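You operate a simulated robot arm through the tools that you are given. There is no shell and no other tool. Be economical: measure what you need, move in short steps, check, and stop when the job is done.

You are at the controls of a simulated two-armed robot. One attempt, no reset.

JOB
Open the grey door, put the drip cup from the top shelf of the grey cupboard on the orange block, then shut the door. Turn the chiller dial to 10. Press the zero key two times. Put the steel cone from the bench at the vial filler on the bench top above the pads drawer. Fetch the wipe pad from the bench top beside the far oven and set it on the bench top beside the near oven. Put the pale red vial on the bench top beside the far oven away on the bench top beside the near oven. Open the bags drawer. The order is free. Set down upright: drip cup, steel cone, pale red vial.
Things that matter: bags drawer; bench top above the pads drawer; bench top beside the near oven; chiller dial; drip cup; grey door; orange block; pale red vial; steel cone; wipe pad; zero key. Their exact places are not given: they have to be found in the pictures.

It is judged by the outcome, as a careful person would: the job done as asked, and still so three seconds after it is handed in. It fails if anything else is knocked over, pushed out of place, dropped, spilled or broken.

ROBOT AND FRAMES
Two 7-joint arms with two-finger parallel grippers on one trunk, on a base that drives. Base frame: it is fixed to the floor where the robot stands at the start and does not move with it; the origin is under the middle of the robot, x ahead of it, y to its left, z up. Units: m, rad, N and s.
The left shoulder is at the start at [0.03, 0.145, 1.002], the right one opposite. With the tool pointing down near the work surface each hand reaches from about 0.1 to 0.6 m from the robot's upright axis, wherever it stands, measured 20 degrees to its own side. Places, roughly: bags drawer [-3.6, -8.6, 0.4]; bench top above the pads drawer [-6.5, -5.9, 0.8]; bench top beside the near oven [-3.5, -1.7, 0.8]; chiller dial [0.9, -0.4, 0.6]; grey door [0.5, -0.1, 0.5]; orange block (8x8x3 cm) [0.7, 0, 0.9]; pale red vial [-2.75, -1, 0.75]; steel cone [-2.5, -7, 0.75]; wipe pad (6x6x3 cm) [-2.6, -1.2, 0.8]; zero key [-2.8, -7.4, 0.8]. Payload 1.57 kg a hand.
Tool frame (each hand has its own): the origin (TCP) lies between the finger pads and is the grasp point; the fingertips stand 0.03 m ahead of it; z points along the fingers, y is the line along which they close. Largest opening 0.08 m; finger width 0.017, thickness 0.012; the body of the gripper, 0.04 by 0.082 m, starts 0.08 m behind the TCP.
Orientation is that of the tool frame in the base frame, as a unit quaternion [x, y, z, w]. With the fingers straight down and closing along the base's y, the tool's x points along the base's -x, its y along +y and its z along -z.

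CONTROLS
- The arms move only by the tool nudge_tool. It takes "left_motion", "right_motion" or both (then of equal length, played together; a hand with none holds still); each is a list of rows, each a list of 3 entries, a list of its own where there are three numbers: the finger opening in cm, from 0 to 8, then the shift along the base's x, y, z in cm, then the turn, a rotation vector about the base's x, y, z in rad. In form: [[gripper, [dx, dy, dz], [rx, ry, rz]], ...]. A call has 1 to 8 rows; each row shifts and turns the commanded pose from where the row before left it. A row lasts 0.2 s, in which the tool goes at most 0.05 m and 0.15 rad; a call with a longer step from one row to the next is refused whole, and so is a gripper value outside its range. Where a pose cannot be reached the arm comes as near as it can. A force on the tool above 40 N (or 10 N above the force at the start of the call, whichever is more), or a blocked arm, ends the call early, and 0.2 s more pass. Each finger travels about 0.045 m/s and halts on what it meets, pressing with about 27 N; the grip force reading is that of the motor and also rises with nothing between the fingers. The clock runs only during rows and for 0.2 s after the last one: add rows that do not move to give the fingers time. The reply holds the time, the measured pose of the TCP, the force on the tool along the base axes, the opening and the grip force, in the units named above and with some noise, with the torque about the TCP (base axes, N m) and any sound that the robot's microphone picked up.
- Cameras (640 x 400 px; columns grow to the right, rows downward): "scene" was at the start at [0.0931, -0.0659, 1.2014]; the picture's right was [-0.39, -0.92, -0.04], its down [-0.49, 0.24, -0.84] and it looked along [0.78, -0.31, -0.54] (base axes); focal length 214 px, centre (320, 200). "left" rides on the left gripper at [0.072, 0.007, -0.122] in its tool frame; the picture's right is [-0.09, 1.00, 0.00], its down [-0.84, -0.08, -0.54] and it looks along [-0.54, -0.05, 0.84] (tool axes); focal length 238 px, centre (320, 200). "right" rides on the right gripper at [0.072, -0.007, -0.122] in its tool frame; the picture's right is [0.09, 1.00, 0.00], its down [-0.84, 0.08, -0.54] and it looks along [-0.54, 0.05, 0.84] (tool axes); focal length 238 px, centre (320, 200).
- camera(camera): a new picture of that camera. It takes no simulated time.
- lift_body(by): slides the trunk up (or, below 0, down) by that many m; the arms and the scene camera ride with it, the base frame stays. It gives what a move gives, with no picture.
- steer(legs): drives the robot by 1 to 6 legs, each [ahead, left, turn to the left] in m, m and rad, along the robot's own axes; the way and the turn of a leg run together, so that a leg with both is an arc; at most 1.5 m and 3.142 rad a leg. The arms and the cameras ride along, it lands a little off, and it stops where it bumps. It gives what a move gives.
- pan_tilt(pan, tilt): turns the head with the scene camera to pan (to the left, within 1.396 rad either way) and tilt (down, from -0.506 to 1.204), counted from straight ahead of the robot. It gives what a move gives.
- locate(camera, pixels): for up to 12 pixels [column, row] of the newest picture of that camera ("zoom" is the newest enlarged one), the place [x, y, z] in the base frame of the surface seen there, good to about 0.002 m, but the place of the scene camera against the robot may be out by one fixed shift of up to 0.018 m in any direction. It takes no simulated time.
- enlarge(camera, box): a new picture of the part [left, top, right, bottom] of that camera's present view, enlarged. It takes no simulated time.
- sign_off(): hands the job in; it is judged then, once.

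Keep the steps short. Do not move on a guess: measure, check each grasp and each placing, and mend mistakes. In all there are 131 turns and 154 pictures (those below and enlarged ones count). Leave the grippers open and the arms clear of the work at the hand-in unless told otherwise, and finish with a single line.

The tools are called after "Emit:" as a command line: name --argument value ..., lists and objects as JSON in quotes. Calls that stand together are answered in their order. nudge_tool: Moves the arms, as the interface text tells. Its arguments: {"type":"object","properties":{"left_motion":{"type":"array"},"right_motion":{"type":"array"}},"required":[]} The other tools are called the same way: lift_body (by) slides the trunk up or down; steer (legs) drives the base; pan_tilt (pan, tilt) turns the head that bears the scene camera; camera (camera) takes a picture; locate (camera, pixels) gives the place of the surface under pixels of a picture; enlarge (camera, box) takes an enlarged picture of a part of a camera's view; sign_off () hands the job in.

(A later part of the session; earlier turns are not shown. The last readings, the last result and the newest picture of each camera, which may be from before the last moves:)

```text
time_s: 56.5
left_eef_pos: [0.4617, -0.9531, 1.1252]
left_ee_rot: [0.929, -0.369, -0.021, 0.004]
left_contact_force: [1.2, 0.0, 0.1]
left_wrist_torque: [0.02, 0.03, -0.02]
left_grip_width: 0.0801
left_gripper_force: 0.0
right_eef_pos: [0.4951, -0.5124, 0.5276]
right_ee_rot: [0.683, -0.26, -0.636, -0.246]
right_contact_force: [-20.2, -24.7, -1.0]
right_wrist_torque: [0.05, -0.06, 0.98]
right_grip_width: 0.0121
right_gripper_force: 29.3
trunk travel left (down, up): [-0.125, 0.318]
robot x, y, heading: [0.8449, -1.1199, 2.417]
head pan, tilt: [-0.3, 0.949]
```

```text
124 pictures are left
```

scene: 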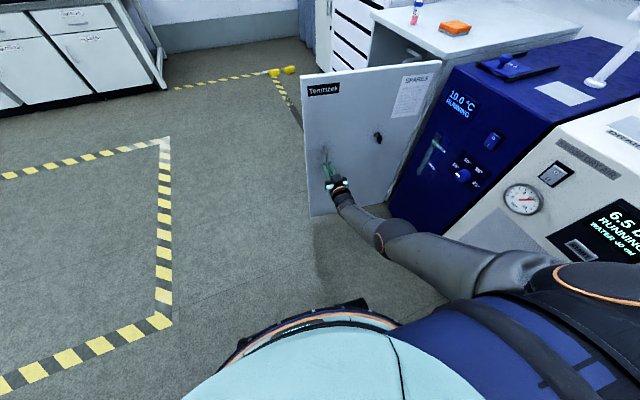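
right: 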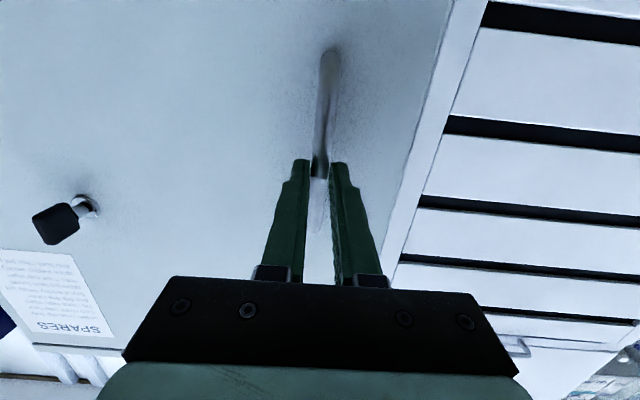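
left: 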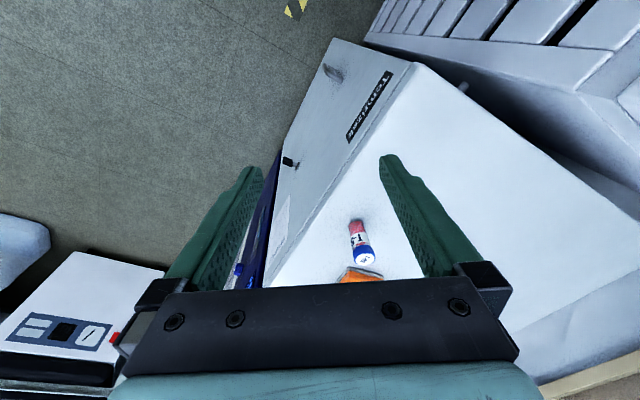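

The door is about 85° open. I release the handle and back the base away.

Emit:
nudge_tool --right_motion '[[8, [0, 0, 0], [0, 0, 0]], [8, [0, 0, 0], [0, 0, 0]], [8, [0, 0, 0], [0, 0, 0]], [8, [0, 0, 0], [0, 0, 0]], [8, [0, 0, 0], [0, 0, 0]]]'

Emit:
steer --legs '[[-0.12, 0, 0], [0, 0, 0.85]]'

Emit:
pan_tilt --pan 0 --tilt 0.6

Emit:
camera --camera "scene"

```text
time_s: 57.7
left_eef_pos: [0.4624, -0.9519, 1.1263]
left_ee_rot: [0.929, -0.369, -0.02, 0.005]
left_contact_force: [0.6, 0.4, 0.8]
left_wrist_torque: [0.0, 0.01, -0.02]
left_grip_width: 0.08
left_gripper_force: 0.0
right_eef_pos: [0.4948, -0.512, 0.5259]
right_ee_rot: [0.683, -0.26, -0.637, -0.246]
right_contact_force: [0.1, 0.1, -0.9]
right_wrist_torque: [-0.02, 0.01, -0.01]
right_grip_width: 0.0799
right_gripper_force: 0.1
trunk travel left (down, up): [-0.125, 0.318]
robot x, y, heading: [0.8447, -1.1194, 2.422]
head pan, tilt: [-0.3, 0.949]
```

```text
time_s: 61.2
left_eef_pos: [0.5557, -1.3771, 1.1257]
left_ee_rot: [0.999, 0.047, -0.018, 0.013]
left_contact_force: [-0.4, 0.0, 0.7]
left_wrist_torque: [0.01, 0.0, -0.01]
left_grip_width: 0.08
left_gripper_force: 0.0
right_eef_pos: [0.2478, -1.0625, 0.5271]
right_ee_rot: [0.728, 0.046, -0.683, 0.04]
right_contact_force: [0.0, 0.2, -0.7]
right_wrist_torque: [0.0, -0.03, 0.0]
right_grip_width: 0.0798
right_gripper_force: 0.1
trunk travel left (down, up): [-0.125, 0.318]
robot x, y, heading: [0.9297, -1.2021, -3.01]
head pan, tilt: [-0.3, 0.949]
```

```text
time_s: 62.0
left_eef_pos: [0.5562, -1.3778, 1.1253]
left_ee_rot: [0.999, 0.047, -0.018, 0.013]
left_contact_force: [0.0, -0.9, -0.5]
left_wrist_torque: [0.01, -0.02, 0.01]
left_grip_width: 0.0803
left_gripper_force: 0.1
right_eef_pos: [0.2464, -1.0629, 0.5265]
right_ee_rot: [0.73, 0.046, -0.681, 0.04]
right_contact_force: [0.5, 0.7, -0.8]
right_wrist_torque: [-0.03, 0.0, 0.0]
right_grip_width: 0.0801
right_gripper_force: 0.0
trunk travel left (down, up): [-0.125, 0.318]
robot x, y, heading: [0.9347, -1.2011, -3.007]
head pan, tilt: [0.0, 0.6]
```

```text
123 pictures are left
```

scene: 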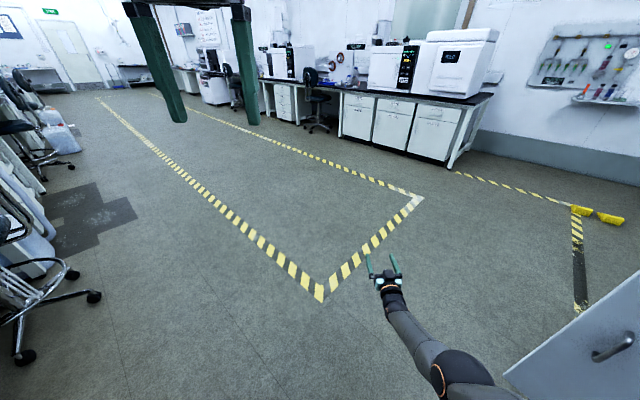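

Ahead is a taped area and the oven bench. I drive round to the left of the open door to face the cupboard opening.

Emit:
steer --legs '[[1.13, 0, 0], [0, 0, -2.33], [0.55, 0.36, 0]]'

Emit:
pan_tilt --pan -0.15 --tilt 0.6

Emit:
camera --camera "scene"

Emit:
camera --camera "right"

```text
time_s: 75.8
left_eef_pos: [-0.0846, -0.4167, 1.1247]
left_ee_rot: [-0.467, 0.884, 0.019, 0.009]
left_contact_force: [-0.3, -1.4, 0.5]
left_wrist_torque: [0.0, 0.01, 0.0]
left_grip_width: 0.0801
left_gripper_force: 0.1
right_eef_pos: [0.3532, -0.3808, 0.5256]
right_ee_rot: [-0.351, 0.639, 0.325, 0.602]
right_contact_force: [-2.3, -2.5, 1.7]
right_wrist_torque: [-0.02, -0.08, -0.16]
right_grip_width: 0.0791
right_gripper_force: 0.1
trunk travel left (down, up): [-0.125, 0.318]
robot x, y, heading: [-0.1899, -0.8199, 1.007]
head pan, tilt: [0.0, 0.6]
stopped in leg 3: the force on the tool passed its limit at 58 N (the readings are from after the stop); the commanded pose is now the measured one
```

```text
time_s: 76.5
left_eef_pos: [-0.0845, -0.4159, 1.1266]
left_ee_rot: [-0.468, 0.884, 0.019, 0.01]
left_contact_force: [-0.2, -1.0, -0.2]
left_wrist_torque: [-0.01, 0.01, 0.02]
left_grip_width: 0.0801
left_gripper_force: 0.0
right_eef_pos: [0.3525, -0.3817, 0.5247]
right_ee_rot: [-0.351, 0.64, 0.324, 0.602]
right_contact_force: [-3.7, -2.3, 0.4]
right_wrist_torque: [0.03, -0.08, -0.3]
right_grip_width: 0.0788
right_gripper_force: 0.1
trunk travel left (down, up): [-0.125, 0.318]
robot x, y, heading: [-0.1872, -0.8228, 1.01]
head pan, tilt: [-0.15, 0.6]
```

```text
122 pictures are left
```

scene: 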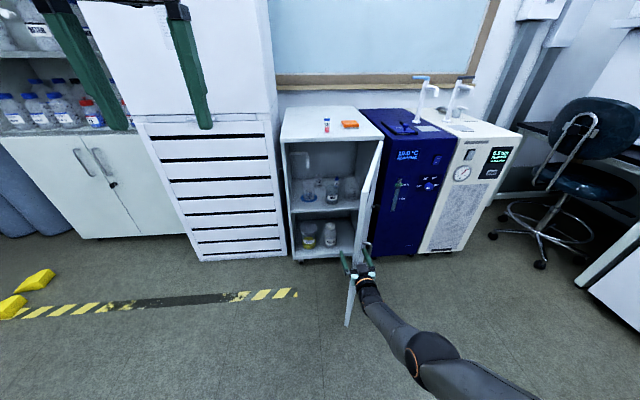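

```text
121 pictures are left
```

right: 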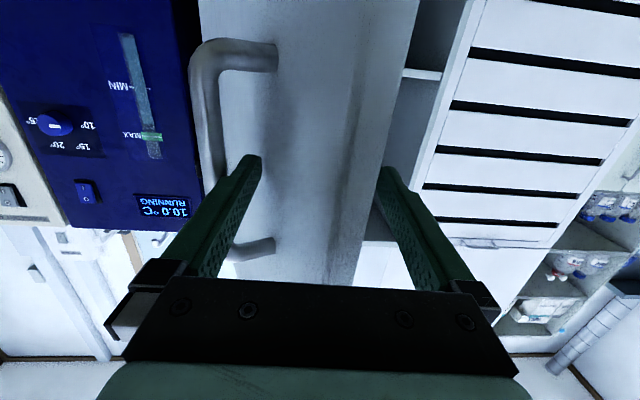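

The open hand met the door's edge, straddling it without moving it. I back off and shift left, and also look into the cupboard.

Emit:
steer --legs '[[-0.12, 0, 0], [0, 0.3, -0.06]]'

Emit:
enlarge --camera "scene" --box '[270, 90, 430, 290]'

```text
time_s: 80.5
left_eef_pos: [-0.3682, -0.3592, 1.1249]
left_ee_rot: [-0.443, 0.896, 0.019, 0.01]
left_contact_force: [-0.1, -0.7, -0.3]
left_wrist_torque: [0.0, 0.0, 0.01]
left_grip_width: 0.08
left_gripper_force: 0.1
right_eef_pos: [0.07, -0.3494, 0.5255]
right_ee_rot: [-0.334, 0.649, 0.308, 0.61]
right_contact_force: [-0.3, 0.5, -0.7]
right_wrist_torque: [0.03, 0.01, -0.05]
right_grip_width: 0.0799
right_gripper_force: 0.1
trunk travel left (down, up): [-0.125, 0.318]
robot x, y, heading: [-0.4969, -0.759, 0.955]
head pan, tilt: [-0.15, 0.6]
```

```text
2.00 times, centred on (350, 190) of scene
```

zoom: 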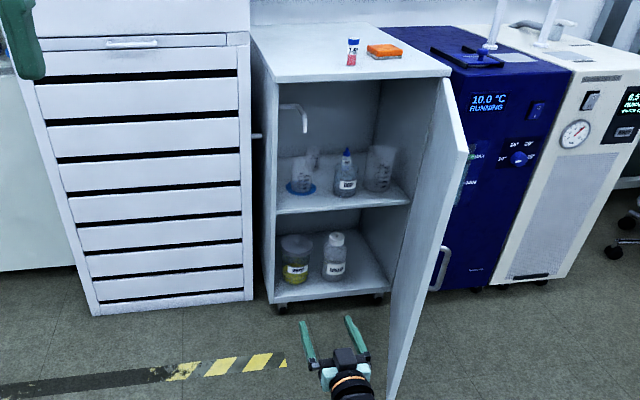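

Emit:
enlarge --camera "scene" --box '[325, 130, 395, 205]'

Emit:
locate --camera "zoom" --pixels '[[200, 200], [350, 330]]'

```text
5.33 times, centred on (360, 168) of scene
```

zoom: 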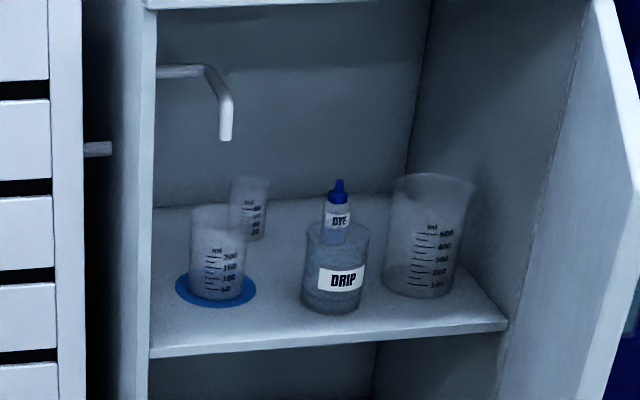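

```text
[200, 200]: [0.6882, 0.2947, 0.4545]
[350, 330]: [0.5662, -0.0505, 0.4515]
```

The drip cup is the DRIP-labelled beaker at (335,270) in this enlarged view, with the DYE bottle just behind it. I measure it and its neighbours.

Emit:
locate --camera "zoom" --pixels '[[335, 280], [330, 305], [338, 245], [308, 270], [362, 265], [338, 208], [338, 190], [220, 270], [425, 260], [395, 285], [245, 285], [330, 340]]'

Emit:
locate --camera "scene" --pixels '[[383, 116], [373, 116], [394, 117], [383, 111], [366, 120]]'

Emit:
enlarge --camera "scene" --box '[340, 95, 430, 150]'

```text
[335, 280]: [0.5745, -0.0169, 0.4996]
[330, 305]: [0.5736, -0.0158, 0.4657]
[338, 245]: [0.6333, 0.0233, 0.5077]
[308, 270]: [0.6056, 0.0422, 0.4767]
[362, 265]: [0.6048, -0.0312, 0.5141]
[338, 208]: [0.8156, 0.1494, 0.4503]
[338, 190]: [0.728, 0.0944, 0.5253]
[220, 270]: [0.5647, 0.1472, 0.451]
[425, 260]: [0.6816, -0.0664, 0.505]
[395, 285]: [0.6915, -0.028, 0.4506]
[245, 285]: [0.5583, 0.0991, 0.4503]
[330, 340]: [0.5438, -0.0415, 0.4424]
```

```text
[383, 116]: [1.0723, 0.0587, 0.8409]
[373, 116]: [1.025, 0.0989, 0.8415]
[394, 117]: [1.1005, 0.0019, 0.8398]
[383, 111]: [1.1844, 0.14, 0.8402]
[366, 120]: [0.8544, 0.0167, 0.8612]
```

```text
7.11 times, centred on (385, 122) of scene
```

zoom: 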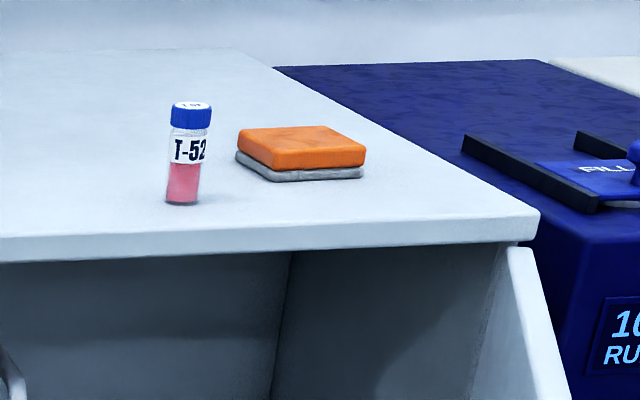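

The DRIP cup centre is estimated at about (0.604,0.002), standing on the shelf at z 0.4505. I lower a little and drive to a pre-grasp pose 20 cm in front.

Emit:
lift_body --by -0.025

Emit:
steer --legs '[[0.394, -0.221, -0.013]]'

Emit:
camera --camera "right"

Emit:
camera --camera "scene"

```text
time_s: 81.2
left_eef_pos: [-0.3689, -0.3589, 1.1011]
left_ee_rot: [-0.442, 0.897, 0.018, 0.01]
left_contact_force: [0.5, 0.3, 0.1]
left_wrist_torque: [0.04, -0.01, 0.0]
left_grip_width: 0.0803
left_gripper_force: 0.1
right_eef_pos: [0.0692, -0.3475, 0.4994]
right_ee_rot: [-0.334, 0.649, 0.307, 0.61]
right_contact_force: [-0.4, 0.6, 0.2]
right_wrist_torque: [0.02, 0.01, -0.01]
right_grip_width: 0.0802
right_gripper_force: 0.2
trunk travel left (down, up): [-0.1, 0.343]
robot x, y, heading: [-0.4966, -0.7593, 0.95]
head pan, tilt: [-0.15, 0.6]
```

```text
time_s: 83.9
left_eef_pos: [0.0463, -0.1699, 1.1004]
left_ee_rot: [-0.436, 0.9, 0.019, 0.01]
left_contact_force: [-0.6, 0.1, -0.3]
left_wrist_torque: [0.01, 0.0, 0.0]
left_grip_width: 0.08
left_gripper_force: 0.2
right_eef_pos: [0.486, -0.1646, 0.4993]
right_ee_rot: [-0.33, 0.651, 0.305, 0.612]
right_contact_force: [0.6, -1.0, 1.0]
right_wrist_torque: [0.0, 0.02, -0.01]
right_grip_width: 0.0801
right_gripper_force: 0.0
trunk travel left (down, up): [-0.1, 0.343]
robot x, y, heading: [-0.0923, -0.5651, 0.94]
head pan, tilt: [-0.15, 0.6]
```

```text
117 pictures are left
```

right: 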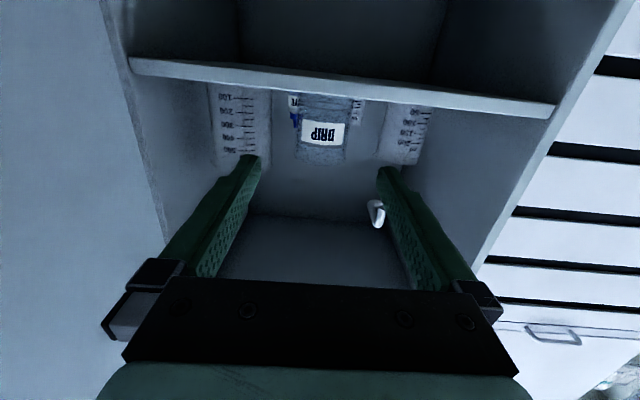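

```text
116 pictures are left
```

scene: 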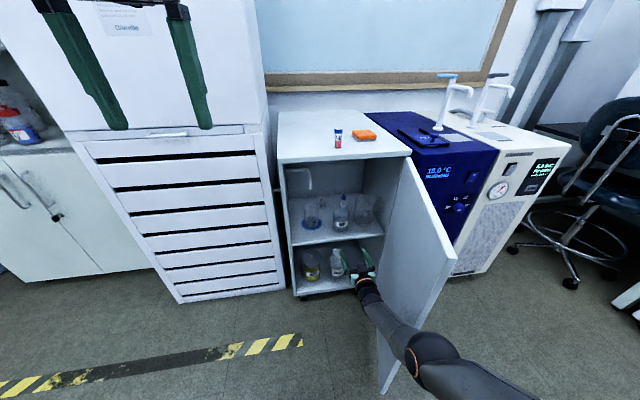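

The cup is right ahead between the fingers, with its label at (323,132). I measure its edges in an enlarged wrist view.

Emit:
enlarge --camera "right" --box '[200, 60, 440, 210]'

Emit:
locate --camera "right" --pixels '[[323, 132], [323, 158], [304, 130], [342, 135], [300, 150], [346, 150], [245, 120], [400, 130], [323, 80], [372, 215]]'

```text
2.67 times, centred on (320, 135) of right
```

zoom: 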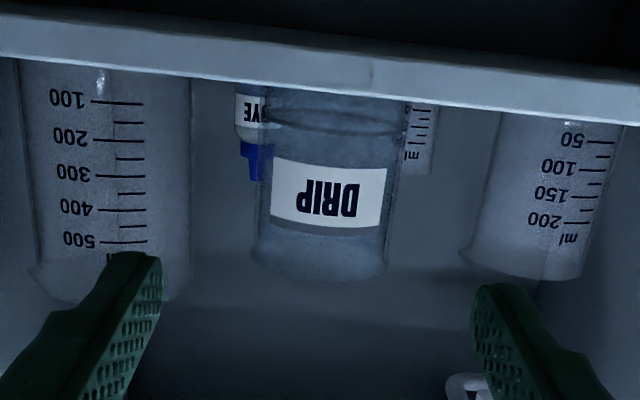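

```text
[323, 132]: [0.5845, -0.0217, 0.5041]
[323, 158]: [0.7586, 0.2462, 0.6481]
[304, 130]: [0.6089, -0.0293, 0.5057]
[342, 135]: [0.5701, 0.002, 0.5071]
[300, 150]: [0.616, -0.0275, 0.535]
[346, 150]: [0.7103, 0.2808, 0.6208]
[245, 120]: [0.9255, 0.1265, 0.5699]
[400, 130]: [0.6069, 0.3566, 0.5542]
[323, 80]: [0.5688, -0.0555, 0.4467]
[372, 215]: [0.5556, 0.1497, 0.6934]
```

The cup centre is about (0.605,0.005) and 7 cm wide. The hand is 4 mm too far right, so I correct that and drive 12 cm closer.

Emit:
steer --legs '[[0.12, 0.004, 0.0]]'

Emit:
enlarge --camera "right" --box '[200, 60, 440, 210]'

Emit:
locate --camera "zoom" --pixels '[[290, 150], [250, 150], [330, 150], [270, 200], [310, 200]]'

```text
time_s: 85.2
left_eef_pos: [0.1133, -0.0702, 1.1003]
left_ee_rot: [-0.435, 0.9, 0.02, 0.01]
left_contact_force: [0.7, 0.0, -0.6]
left_wrist_torque: [0.0, 0.01, 0.04]
left_grip_width: 0.0799
left_gripper_force: 0.0
right_eef_pos: [0.5522, -0.0683, 0.5003]
right_ee_rot: [-0.33, 0.652, 0.303, 0.612]
right_contact_force: [0.1, -0.1, -0.4]
right_wrist_torque: [-0.01, -0.02, 0.01]
right_grip_width: 0.08
right_gripper_force: 0.0
trunk travel left (down, up): [-0.1, 0.343]
robot x, y, heading: [-0.0221, -0.4685, 0.934]
head pan, tilt: [-0.15, 0.6]
```

```text
2.67 times, centred on (320, 135) of right
```

zoom: 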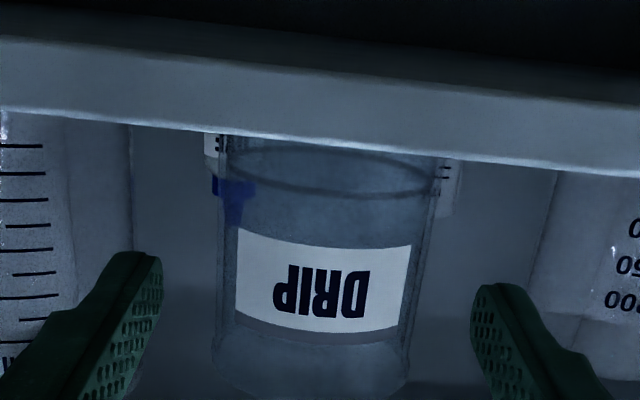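

```text
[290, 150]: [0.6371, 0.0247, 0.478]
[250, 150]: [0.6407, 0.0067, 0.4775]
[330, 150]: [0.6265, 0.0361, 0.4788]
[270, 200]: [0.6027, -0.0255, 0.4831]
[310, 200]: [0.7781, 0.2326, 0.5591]
```

It's centred. I advance 8 cm so the cup sits between the pads.

Emit:
steer --legs '[[0.081, 0.0, 0.0]]'

Emit:
camera --camera "right"

```text
time_s: 86.2
left_eef_pos: [0.1598, -0.0091, 1.1003]
left_ee_rot: [-0.434, 0.901, 0.019, 0.01]
left_contact_force: [0.3, -0.3, 0.4]
left_wrist_torque: [0.0, -0.01, 0.02]
left_grip_width: 0.0801
left_gripper_force: 0.1
right_eef_pos: [0.5992, -0.0048, 0.4993]
right_ee_rot: [-0.329, 0.652, 0.303, 0.613]
right_contact_force: [-0.6, 0.9, 0.8]
right_wrist_torque: [0.0, -0.01, -0.04]
right_grip_width: 0.08
right_gripper_force: 0.2
trunk travel left (down, up): [-0.1, 0.343]
robot x, y, heading: [0.0225, -0.4045, 0.942]
head pan, tilt: [-0.15, 0.6]
```

```text
113 pictures are left
```

right: 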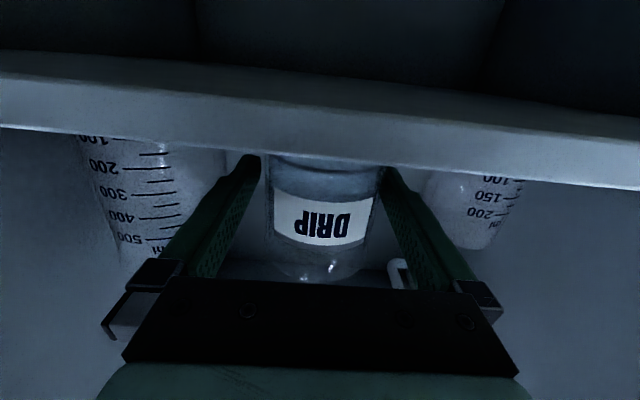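

The cup is between the pads, so I close.

Emit:
nudge_tool --right_motion '[[6, [0, 0, 0], [0, 0, 0]], [5, [0, 0, 0], [0, 0, 0]], [5, [0, 0, 0], [0, 0, 0]], [5, [0, 0, 0], [0, 0, 0]]]'

Emit:
lift_body --by 0.02

Emit:
camera --camera "right"

```text
time_s: 87.2
left_eef_pos: [0.16, -0.0081, 1.1004]
left_ee_rot: [-0.435, 0.9, 0.019, 0.01]
left_contact_force: [0.6, -0.2, 0.3]
left_wrist_torque: [0.01, 0.0, 0.02]
left_grip_width: 0.0802
left_gripper_force: 0.0
right_eef_pos: [0.5988, -0.0055, 0.5009]
right_ee_rot: [-0.329, 0.652, 0.302, 0.613]
right_contact_force: [-0.1, 0.3, 1.0]
right_wrist_torque: [0.11, 0.04, 0.0]
right_grip_width: 0.073
right_gripper_force: 27.0
trunk travel left (down, up): [-0.1, 0.343]
robot x, y, heading: [0.0233, -0.4034, 0.939]
head pan, tilt: [-0.15, 0.6]
```

```text
time_s: 87.9
left_eef_pos: [0.1611, -0.0079, 1.1217]
left_ee_rot: [-0.435, 0.9, 0.019, 0.01]
left_contact_force: [-0.6, -0.7, -0.2]
left_wrist_torque: [-0.01, -0.01, 0.05]
left_grip_width: 0.0799
left_gripper_force: 0.1
right_eef_pos: [0.5998, -0.0047, 0.5217]
right_ee_rot: [-0.328, 0.652, 0.302, 0.613]
right_contact_force: [0.5, -0.6, 0.3]
right_wrist_torque: [-0.07, -0.12, 0.04]
right_grip_width: 0.0736
right_gripper_force: 15.4
trunk travel left (down, up): [-0.12, 0.323]
robot x, y, heading: [0.0246, -0.4051, 0.941]
head pan, tilt: [-0.15, 0.6]
```

```text
112 pictures are left
```

right: 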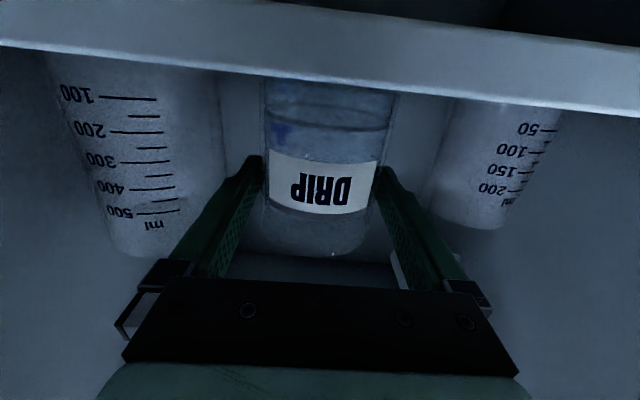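

The label moved in the picture from row 218 to row 188 along with the neighbouring beakers, so the cup was not lifted. I measure where it is now.

Emit:
locate --camera "right" --pixels '[[322, 190], [290, 175], [365, 178], [300, 205], [350, 210], [375, 175], [255, 170]]'

Emit:
enlarge --camera "right" --box '[220, 60, 420, 290]'

Emit:
enlarge --camera "scene" --box '[270, 130, 420, 290]'

```text
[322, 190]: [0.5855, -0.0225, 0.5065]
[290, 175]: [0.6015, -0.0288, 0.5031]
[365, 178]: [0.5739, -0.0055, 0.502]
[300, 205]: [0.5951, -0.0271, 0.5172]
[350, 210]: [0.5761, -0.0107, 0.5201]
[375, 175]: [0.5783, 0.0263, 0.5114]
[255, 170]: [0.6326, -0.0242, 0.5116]
```

```text
1.74 times, centred on (320, 175) of right
```

zoom: 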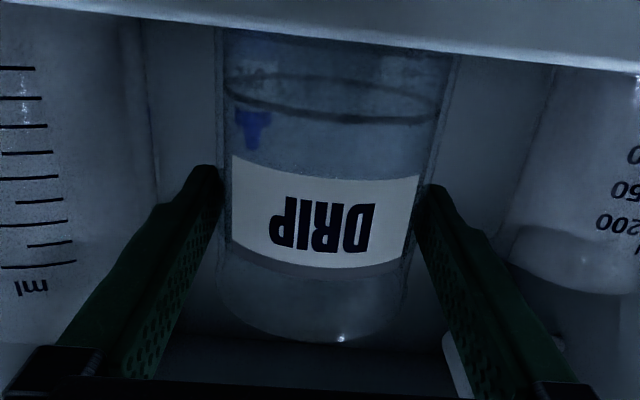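

```text
2.50 times, centred on (345, 210) of scene
```

zoom: 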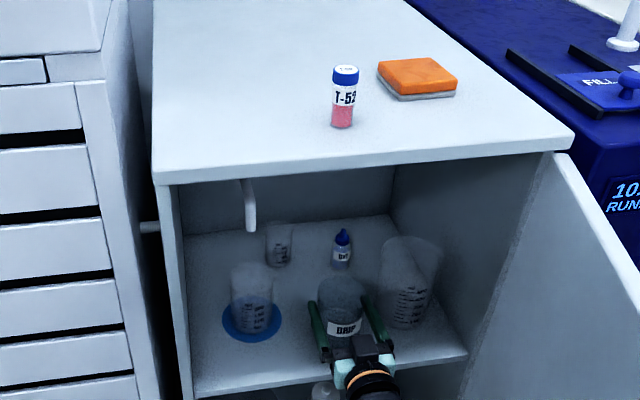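

The cup never rose, as the label is still at z 0.506. I squeeze again with a lower target and more time, then lift with the arm.

Emit:
nudge_tool --right_motion '[[0, [0, 0, 0], [0, 0, 0]], [0, [0, 0, 0], [0, 0, 0]], [0, [0, 0, 0], [0, 0, 0]], [0, [0, 0, 0], [0, 0, 0]]]'

Emit:
camera --camera "right"

```text
time_s: 88.9
left_eef_pos: [0.161, -0.0082, 1.1208]
left_ee_rot: [-0.435, 0.9, 0.018, 0.011]
left_contact_force: [0.8, 0.1, 0.0]
left_wrist_torque: [0.03, 0.0, -0.01]
left_grip_width: 0.08
left_gripper_force: 0.0
right_eef_pos: [0.5992, -0.0052, 0.521]
right_ee_rot: [-0.328, 0.651, 0.303, 0.614]
right_contact_force: [1.2, 1.0, 2.1]
right_wrist_torque: [-0.01, -0.01, 0.02]
right_grip_width: 0.0732
right_gripper_force: 27.0
trunk travel left (down, up): [-0.12, 0.323]
robot x, y, heading: [0.0278, -0.4053, 0.934]
head pan, tilt: [-0.15, 0.6]
```

```text
109 pictures are left
```

right: 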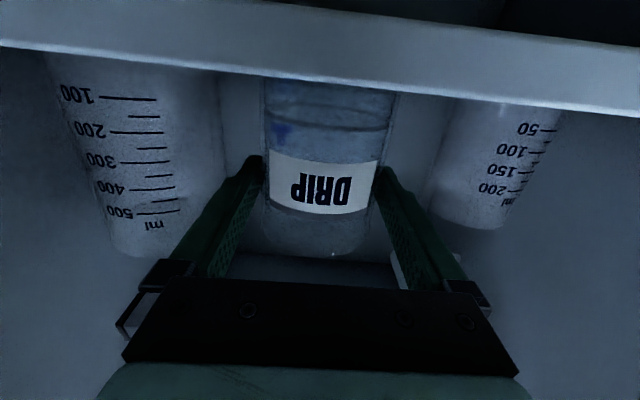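

The grip reads 27 N again. I test a slow 1.5 cm lift with the arm itself while holding the close command.

Emit:
nudge_tool --right_motion '[[0, [0, 0, 0.5], [0, 0, 0]], [0, [0, 0, 0.5], [0, 0, 0]], [0, [0, 0, 0.5], [0, 0, 0]], [0, [0, 0, 0], [0, 0, 0]]]'

Emit:
camera --camera "right"

```text
time_s: 89.9
left_eef_pos: [0.1604, -0.009, 1.1202]
left_ee_rot: [-0.435, 0.9, 0.018, 0.011]
left_contact_force: [-0.1, 0.8, 0.7]
left_wrist_torque: [0.0, -0.01, 0.01]
left_grip_width: 0.0801
left_gripper_force: 0.1
right_eef_pos: [0.5999, -0.0059, 0.5344]
right_ee_rot: [-0.328, 0.652, 0.303, 0.613]
right_contact_force: [0.1, 0.3, -2.3]
right_wrist_torque: [-0.02, 0.0, 0.01]
right_grip_width: 0.0731
right_gripper_force: 26.9
trunk travel left (down, up): [-0.12, 0.323]
robot x, y, heading: [0.0199, -0.4065, 0.94]
head pan, tilt: [-0.15, 0.6]
```

```text
108 pictures are left
```

right: 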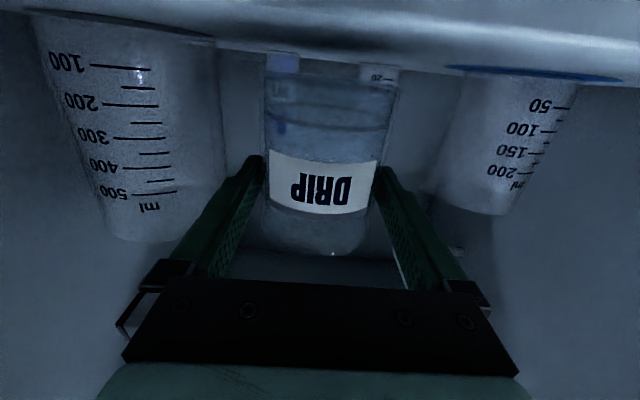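

It lifts now: the label stays fixed relative to the fingers and the load is -2.3 N. I test that a small trunk lift keeps the grip before leaving the shelf.

Emit:
lift_body --by 0.015

Emit:
camera --camera "right"

```text
time_s: 90.5
left_eef_pos: [0.1612, -0.0084, 1.1358]
left_ee_rot: [-0.434, 0.9, 0.019, 0.01]
left_contact_force: [0.3, 0.0, 0.2]
left_wrist_torque: [-0.01, -0.01, 0.0]
left_grip_width: 0.0801
left_gripper_force: 0.1
right_eef_pos: [0.5995, -0.0059, 0.5501]
right_ee_rot: [-0.328, 0.652, 0.303, 0.613]
right_contact_force: [0.4, -0.1, -0.5]
right_wrist_torque: [0.01, -0.01, 0.01]
right_grip_width: 0.0728
right_gripper_force: 27.4
trunk travel left (down, up): [-0.135, 0.308]
robot x, y, heading: [0.0263, -0.4066, 0.935]
head pan, tilt: [-0.15, 0.6]
```

```text
107 pictures are left
```

right: 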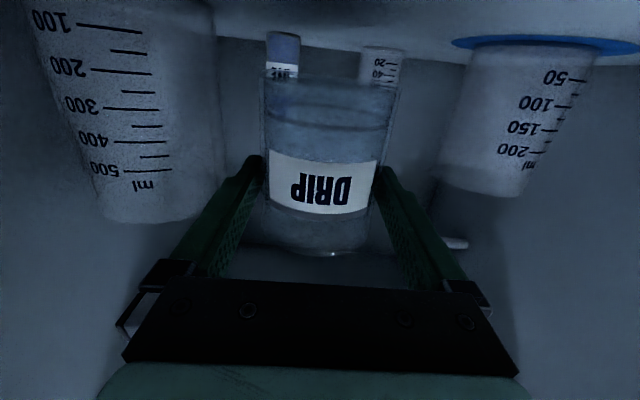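

The cup is held firmly. I back out of the cupboard and then raise the trunk.

Emit:
steer --legs '[[-0.3, 0.0, 0.0]]'

Emit:
lift_body --by 0.3

Emit:
nudge_tool --right_motion '[[0, [0, 0, 2.5], [0, 0, 0]], [0, [0, 0, 2.5], [0, 0, 0]], [0, [0, 0, 2.5], [0, 0, 0]], [0, [0, 0, 2.5], [0, 0, 0]], [0, [0, 0, 2.5], [0, 0, 0]], [0, [0, 0, 2], [0, 0, 0]]]'

Emit:
camera --camera "scene"

```text
time_s: 92.5
left_eef_pos: [-0.0165, -0.2492, 1.1364]
left_ee_rot: [-0.434, 0.901, 0.018, 0.011]
left_contact_force: [-0.4, 0.1, 0.8]
left_wrist_torque: [-0.04, -0.03, -0.02]
left_grip_width: 0.0801
left_gripper_force: 0.1
right_eef_pos: [0.4222, -0.2468, 0.5487]
right_ee_rot: [-0.328, 0.652, 0.302, 0.613]
right_contact_force: [0.1, -0.3, -1.1]
right_wrist_torque: [0.0, -0.01, 0.02]
right_grip_width: 0.073
right_gripper_force: 27.0
trunk travel left (down, up): [-0.135, 0.308]
robot x, y, heading: [-0.157, -0.6413, 0.934]
head pan, tilt: [-0.15, 0.6]
```

```text
time_s: 95.5
left_eef_pos: [-0.0169, -0.2494, 1.4355]
left_ee_rot: [-0.435, 0.9, 0.018, 0.01]
left_contact_force: [-0.1, -0.5, 0.2]
left_wrist_torque: [-0.01, 0.01, 0.01]
left_grip_width: 0.08
left_gripper_force: 0.2
right_eef_pos: [0.4219, -0.2479, 0.8496]
right_ee_rot: [-0.328, 0.652, 0.302, 0.613]
right_contact_force: [-0.3, -0.2, -0.3]
right_wrist_torque: [-0.02, 0.0, 0.03]
right_grip_width: 0.0731
right_gripper_force: 27.1
trunk travel left (down, up): [-0.435, 0.008]
robot x, y, heading: [-0.153, -0.6472, 0.933]
head pan, tilt: [-0.15, 0.6]
```

```text
time_s: 96.9
left_eef_pos: [-0.0172, -0.2503, 1.4356]
left_ee_rot: [-0.435, 0.9, 0.02, 0.01]
left_contact_force: [-1.1, 0.4, 0.2]
left_wrist_torque: [0.01, 0.01, 0.0]
left_grip_width: 0.08
left_gripper_force: 0.1
right_eef_pos: [0.423, -0.246, 0.9947]
right_ee_rot: [-0.328, 0.652, 0.302, 0.613]
right_contact_force: [-0.3, -0.2, -1.8]
right_wrist_torque: [-0.01, 0.03, 0.01]
right_grip_width: 0.0729
right_gripper_force: 27.2
trunk travel left (down, up): [-0.435, 0.008]
robot x, y, heading: [-0.1544, -0.645, 0.937]
head pan, tilt: [-0.15, 0.6]
```

```text
106 pictures are left
```

scene: 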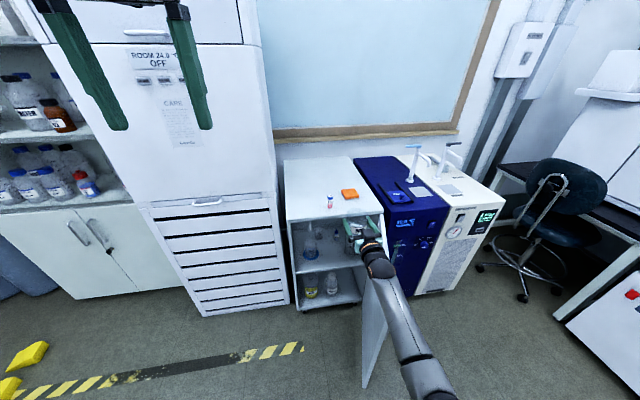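

Now I measure the orange block and the nearby vial accurately.

Emit:
enlarge --camera "scene" --box '[310, 170, 390, 220]'

Emit:
camera --camera "right"

Emit:
locate --camera "zoom" --pixels '[[320, 150], [265, 160], [340, 140], [385, 190], [290, 185], [320, 165], [150, 200], [160, 260]]'

```text
8.00 times, centred on (350, 195) of scene
```

zoom: 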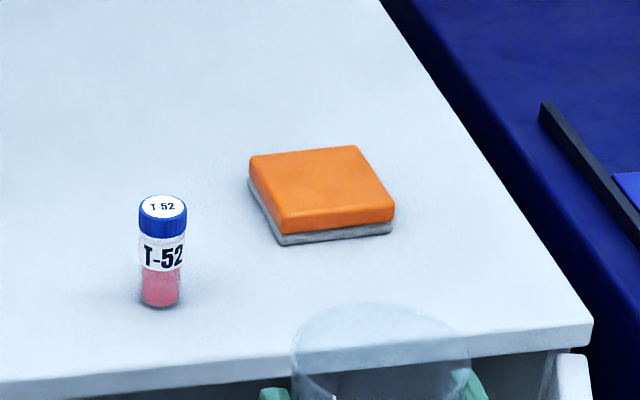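

```text
104 pictures are left
```

right: 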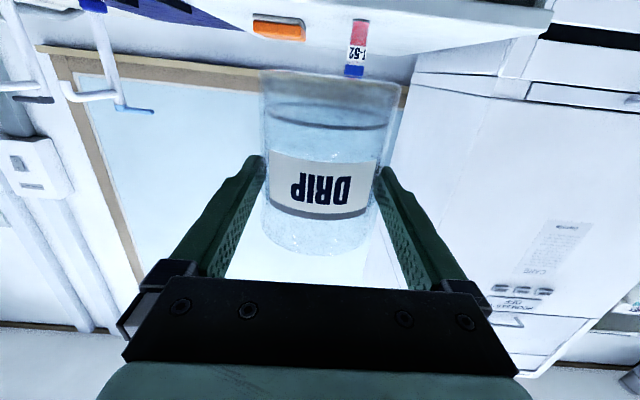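

```text
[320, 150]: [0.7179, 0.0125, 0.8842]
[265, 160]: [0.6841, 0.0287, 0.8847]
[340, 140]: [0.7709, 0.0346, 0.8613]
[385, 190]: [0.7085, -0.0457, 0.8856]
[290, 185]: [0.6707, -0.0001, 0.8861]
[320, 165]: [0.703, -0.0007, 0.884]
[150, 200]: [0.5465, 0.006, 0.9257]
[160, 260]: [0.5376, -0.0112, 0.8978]
```

The block's top centre is about (0.686,-0.013,0.885). The cup base is 7 cm below the TCP and its centre 1.2 cm ahead. I shift right 7.4 cm, then go forward 25 cm at height.

Emit:
steer --legs '[[0, -0.0737, 0], [0.25, 0, 0]]'

Emit:
camera --camera "scene"

Emit:
enlarge --camera "scene" --box '[290, 140, 450, 260]'

Emit:
locate --camera "scene" --pixels '[[348, 195]]'

```text
time_s: 99.7
left_eef_pos: [0.193, -0.0914, 1.4356]
left_ee_rot: [-0.433, 0.901, 0.019, 0.011]
left_contact_force: [0.0, 0.3, 0.2]
left_wrist_torque: [0.02, 0.01, 0.02]
left_grip_width: 0.0801
left_gripper_force: 0.0
right_eef_pos: [0.6325, -0.0892, 0.994]
right_ee_rot: [-0.328, 0.653, 0.301, 0.613]
right_contact_force: [-0.4, 0.1, -1.8]
right_wrist_torque: [0.0, 0.02, 0.0]
right_grip_width: 0.0729
right_gripper_force: 26.9
trunk travel left (down, up): [-0.435, 0.008]
robot x, y, heading: [0.0587, -0.4903, 0.936]
head pan, tilt: [-0.15, 0.6]
```

```text
103 pictures are left
```

scene: 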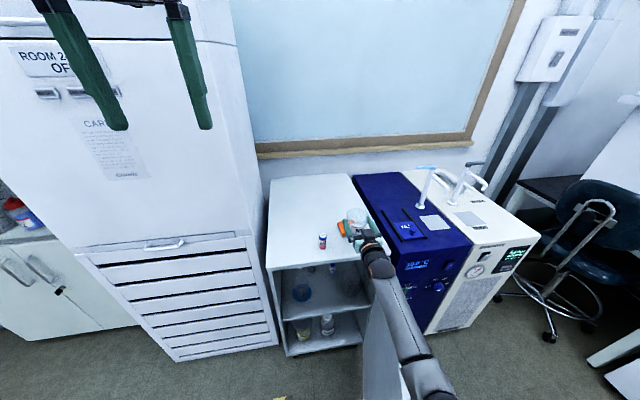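

```text
3.33 times, centred on (370, 200) of scene
```

zoom: 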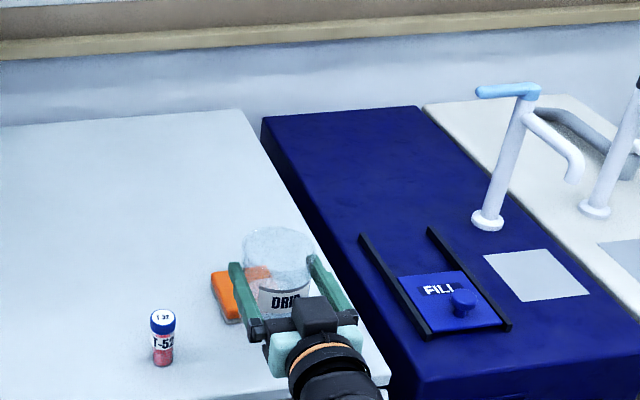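

```text
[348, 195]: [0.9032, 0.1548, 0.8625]
```

8 cm remain, straight ahead.

Emit:
steer --legs '[[0.081, 0.002, 0]]'

Emit:
camera --camera "right"

Emit:
enlarge --camera "scene" --box '[300, 160, 420, 260]'

```text
time_s: 100.5
left_eef_pos: [0.1998, -0.0824, 1.4348]
left_ee_rot: [-0.431, 0.902, 0.017, 0.011]
left_contact_force: [-0.1, 0.4, 0.5]
left_wrist_torque: [-0.01, 0.01, -0.01]
left_grip_width: 0.0799
left_gripper_force: 0.1
right_eef_pos: [0.6397, -0.0822, 0.995]
right_ee_rot: [-0.326, 0.653, 0.299, 0.615]
right_contact_force: [0.3, -0.5, -1.4]
right_wrist_torque: [-0.02, -0.02, 0.01]
right_grip_width: 0.0729
right_gripper_force: 27.3
trunk travel left (down, up): [-0.435, 0.008]
robot x, y, heading: [0.0629, -0.4726, 0.933]
head pan, tilt: [-0.15, 0.6]
stopped in leg 1: the robot was blocked; the commanded pose is now the measured one
```

```text
101 pictures are left
```

right: 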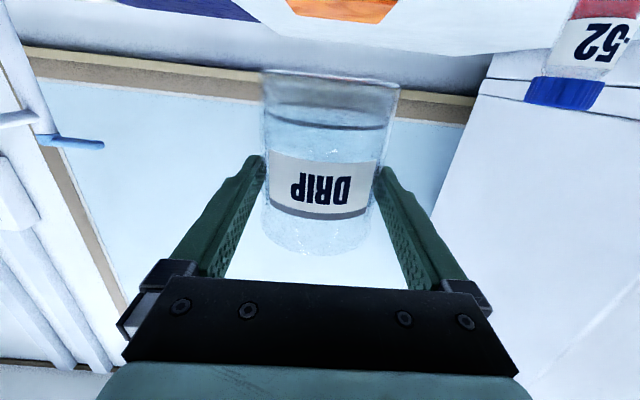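

```text
4.00 times, centred on (360, 210) of scene
```

zoom: 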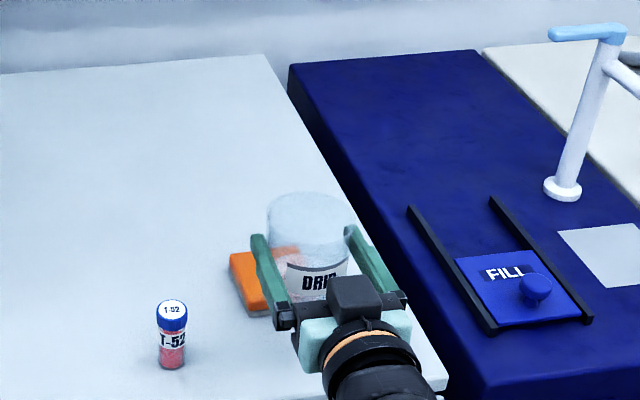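

The base touched the open door's end, and 7 cm remain. I back off 1 cm, raise the hand relative to the trunk to gain reach, then extend the arm.

Emit:
steer --legs '[[-0.01, 0.0, 0]]'

Emit:
nudge_tool --right_motion '[[0, [0, 0, 2.5], [0, 0, 0]], [0, [0, 0, 2.5], [0, 0, 0]], [0, [0, 0, 2.5], [0, 0, 0]], [0, [0, 0, 2.5], [0, 0, 0]], [0, [0, 0, 2.5], [0, 0, 0]], [0, [0, 0, 2.5], [0, 0, 0]]]'

Emit:
lift_body --by -0.15

Emit:
nudge_tool --right_motion '[[0, [1.0, 1.4, 0], [0, 0, 0]], [0, [1.0, 1.4, 0], [0, 0, 0]], [0, [1.0, 1.4, 0], [0, 0, 0]], [0, [0, 0, 0], [0, 0, 0]]]'

```text
time_s: 101.3
left_eef_pos: [0.1947, -0.09, 1.4354]
left_ee_rot: [-0.43, 0.902, 0.018, 0.01]
left_contact_force: [0.2, 0.8, 0.5]
left_wrist_torque: [0.03, 0.03, 0.0]
left_grip_width: 0.0802
left_gripper_force: 0.0
right_eef_pos: [0.6346, -0.088, 0.9949]
right_ee_rot: [-0.325, 0.653, 0.299, 0.615]
right_contact_force: [0.6, 0.0, -1.1]
right_wrist_torque: [0.0, 0.05, -0.02]
right_grip_width: 0.0727
right_gripper_force: 26.5
trunk travel left (down, up): [-0.435, 0.008]
robot x, y, heading: [0.0568, -0.486, 0.927]
head pan, tilt: [-0.15, 0.6]
```

```text
time_s: 102.7
left_eef_pos: [0.1949, -0.09, 1.436]
left_ee_rot: [-0.431, 0.902, 0.018, 0.011]
left_contact_force: [1.6, -0.3, 0.1]
left_wrist_torque: [-0.01, 0.02, 0.02]
left_grip_width: 0.08
left_gripper_force: 0.1
right_eef_pos: [0.6339, -0.0908, 1.1437]
right_ee_rot: [-0.325, 0.653, 0.3, 0.615]
right_contact_force: [0.5, 0.1, -1.2]
right_wrist_torque: [0.0, 0.03, -0.02]
right_grip_width: 0.0727
right_gripper_force: 27.4
trunk travel left (down, up): [-0.435, 0.008]
robot x, y, heading: [0.0549, -0.487, 0.931]
head pan, tilt: [-0.15, 0.6]
```

```text
time_s: 104.4
left_eef_pos: [0.1716, -0.0949, 1.2991]
left_ee_rot: [-0.43, 0.902, 0.015, 0.021]
left_contact_force: [-0.6, 0.4, 0.0]
left_wrist_torque: [0.02, -0.02, -0.02]
left_grip_width: 0.0801
left_gripper_force: 0.0
right_eef_pos: [0.6188, -0.0889, 1.0445]
right_ee_rot: [-0.319, 0.632, 0.307, 0.636]
right_contact_force: [0.7, 0.1, -1.8]
right_wrist_torque: [-0.03, 0.0, -0.01]
right_grip_width: 0.073
right_gripper_force: 26.7
trunk travel left (down, up): [-0.285, 0.158]
robot x, y, heading: [0.0538, -0.484, 0.923]
head pan, tilt: [-0.15, 0.6]
```

```text
time_s: 105.4
left_eef_pos: [0.1948, -0.0907, 1.2823]
left_ee_rot: [-0.431, 0.902, 0.019, 0.009]
left_contact_force: [0.5, -0.4, -0.5]
left_wrist_torque: [-0.03, 0.02, 0.01]
left_grip_width: 0.0799
left_gripper_force: 0.0
right_eef_pos: [0.6639, -0.0496, 0.9889]
right_ee_rot: [-0.326, 0.653, 0.298, 0.615]
right_contact_force: [-0.6, 0.0, -1.4]
right_wrist_torque: [0.02, -0.02, 0.03]
right_grip_width: 0.0728
right_gripper_force: 26.6
trunk travel left (down, up): [-0.285, 0.158]
robot x, y, heading: [0.0532, -0.4893, 0.928]
head pan, tilt: [-0.15, 0.6]
```

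Emit:
nudge_tool --right_motion '[[0, [0.75, 1.35, 0], [0, 0, 0]], [0, [0.75, 1.35, 0], [0, 0, 0]], [0, [0, 0, 0], [0, 0, 0]]]'

Emit:
enlarge --camera "scene" --box '[290, 150, 430, 270]'

Emit:
camera --camera "right"

```text
time_s: 106.2
left_eef_pos: [0.1939, -0.0911, 1.2857]
left_ee_rot: [-0.431, 0.902, 0.019, 0.011]
left_contact_force: [-0.2, 0.5, 0.3]
left_wrist_torque: [0.0, 0.0, 0.01]
left_grip_width: 0.08
left_gripper_force: 0.0
right_eef_pos: [0.6793, -0.0212, 0.9926]
right_ee_rot: [-0.326, 0.652, 0.3, 0.615]
right_contact_force: [0.3, -0.7, -0.2]
right_wrist_torque: [0.0, -0.04, -0.05]
right_grip_width: 0.0727
right_gripper_force: 26.9
trunk travel left (down, up): [-0.285, 0.158]
robot x, y, heading: [0.0588, -0.4875, 0.927]
head pan, tilt: [-0.15, 0.6]
```

```text
3.33 times, centred on (360, 210) of scene
```

zoom: 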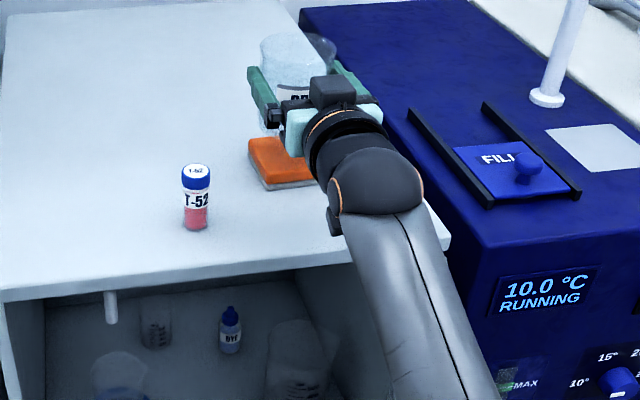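

```text
98 pictures are left
```

right: 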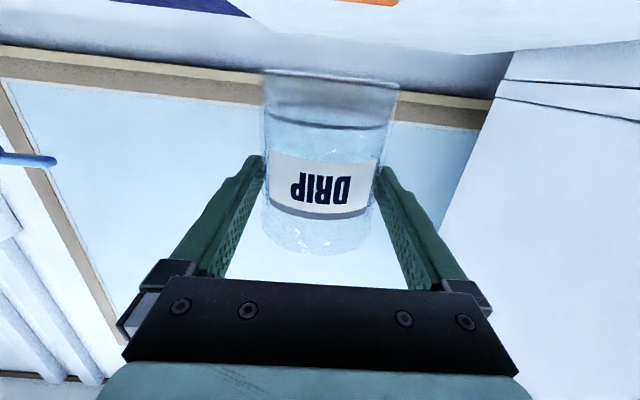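

I verify the block's position again from the visible corners.

Emit:
locate --camera "zoom" --pixels '[[253, 146], [264, 175], [300, 172], [275, 160], [255, 143], [290, 165]]'

Emit:
locate --camera "right" --pixels '[[370, 1], [390, 3], [350, 1], [322, 185], [375, 150], [270, 150], [322, 90]]'

```text
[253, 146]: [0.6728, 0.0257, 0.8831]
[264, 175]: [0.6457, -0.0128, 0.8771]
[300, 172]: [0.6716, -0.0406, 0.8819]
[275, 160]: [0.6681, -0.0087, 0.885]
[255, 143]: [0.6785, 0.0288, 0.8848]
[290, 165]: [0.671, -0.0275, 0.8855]
```

```text
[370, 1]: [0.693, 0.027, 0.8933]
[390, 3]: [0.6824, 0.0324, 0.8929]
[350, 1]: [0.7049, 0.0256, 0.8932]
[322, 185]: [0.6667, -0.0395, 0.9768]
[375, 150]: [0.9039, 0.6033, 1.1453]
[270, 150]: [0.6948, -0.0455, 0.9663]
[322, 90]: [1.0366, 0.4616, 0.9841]
```

The cup centre (u 0.315, f 0.138) is over the block centre (0.3145, 0.1365). I lower 2.6 cm and then creep until contact.

Emit:
nudge_tool --right_motion '[[0, [0, 0, -0.9], [0, 0, 0]], [0, [0, 0, -0.9], [0, 0, 0]], [0, [0, 0, -0.8], [0, 0, 0]], [0, [0, 0, 0], [0, 0, 0]]]'

Emit:
nudge_tool --right_motion '[[0, [0, 0, -0.3], [0, 0, 0]], [0, [0, 0, -0.3], [0, 0, 0]], [0, [0, 0, 0], [0, 0, 0]]]'

Emit:
enlarge --camera "scene" --box '[310, 150, 400, 230]'

Emit:
camera --camera "right"

```text
time_s: 107.2
left_eef_pos: [0.193, -0.0894, 1.2851]
left_ee_rot: [-0.431, 0.902, 0.018, 0.011]
left_contact_force: [0.0, -0.6, 0.4]
left_wrist_torque: [-0.01, 0.04, -0.02]
left_grip_width: 0.0799
left_gripper_force: 0.0
right_eef_pos: [0.6795, -0.0217, 0.9676]
right_ee_rot: [-0.326, 0.653, 0.3, 0.614]
right_contact_force: [0.7, 0.1, -1.4]
right_wrist_torque: [0.01, 0.01, 0.0]
right_grip_width: 0.073
right_gripper_force: 27.2
trunk travel left (down, up): [-0.285, 0.158]
robot x, y, heading: [0.0542, -0.485, 0.928]
head pan, tilt: [-0.15, 0.6]
```

```text
time_s: 108.0
left_eef_pos: [0.1938, -0.0906, 1.2846]
left_ee_rot: [-0.43, 0.903, 0.019, 0.011]
left_contact_force: [-0.1, -0.3, 0.4]
left_wrist_torque: [0.02, -0.01, 0.05]
left_grip_width: 0.08
left_gripper_force: 0.0
right_eef_pos: [0.6795, -0.0208, 0.961]
right_ee_rot: [-0.326, 0.653, 0.3, 0.615]
right_contact_force: [-0.3, 0.1, -1.8]
right_wrist_torque: [-0.04, 0.01, 0.01]
right_grip_width: 0.0727
right_gripper_force: 26.6
trunk travel left (down, up): [-0.285, 0.158]
robot x, y, heading: [0.0514, -0.4846, 0.923]
head pan, tilt: [-0.15, 0.6]
```

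```text
5.00 times, centred on (355, 190) of scene
```

zoom: 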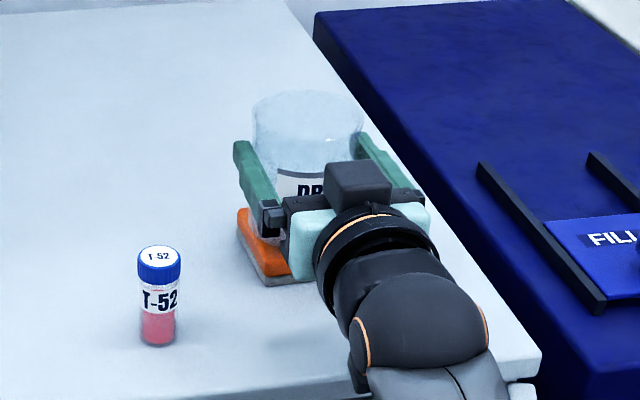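

```text
96 pictures are left
```

right: 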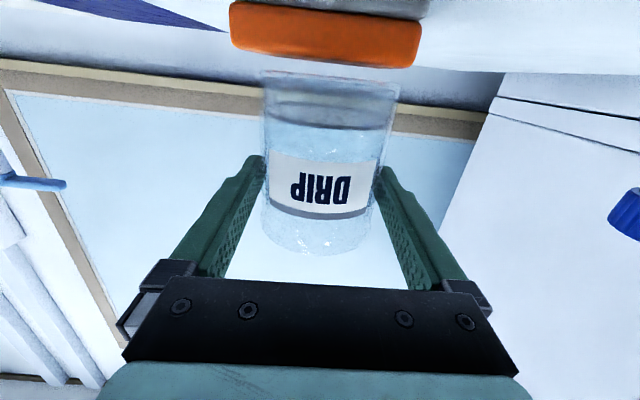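

There's a gap of about 8 mm. I creep down further.

Emit:
nudge_tool --right_motion '[[0, [0, 0, -0.3], [0, 0, 0]], [0, [0, 0, -0.3], [0, 0, 0]], [0, [0, 0, 0], [0, 0, 0]]]'

Emit:
enlarge --camera "right" --box '[220, 0, 440, 140]'

```text
time_s: 108.8
left_eef_pos: [0.1941, -0.0907, 1.2854]
left_ee_rot: [-0.43, 0.902, 0.019, 0.011]
left_contact_force: [0.1, 0.1, -0.6]
left_wrist_torque: [-0.06, 0.0, 0.01]
left_grip_width: 0.0801
left_gripper_force: 0.0
right_eef_pos: [0.679, -0.0205, 0.9548]
right_ee_rot: [-0.327, 0.652, 0.301, 0.614]
right_contact_force: [-0.5, 0.0, -0.7]
right_wrist_torque: [0.03, 0.02, -0.01]
right_grip_width: 0.0731
right_gripper_force: 27.1
trunk travel left (down, up): [-0.285, 0.158]
robot x, y, heading: [0.0546, -0.487, 0.931]
head pan, tilt: [-0.15, 0.6]
```

```text
2.86 times, centred on (330, 70) of right
```

zoom: 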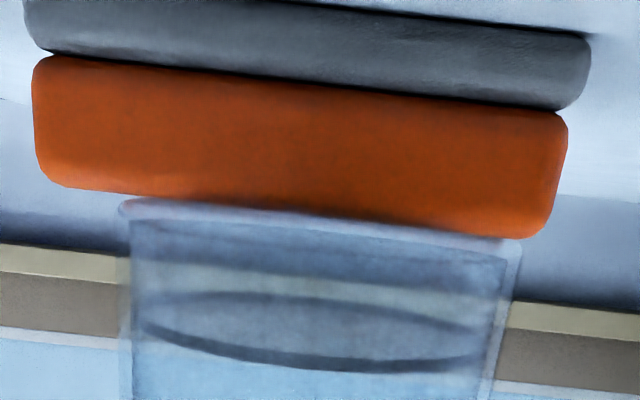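

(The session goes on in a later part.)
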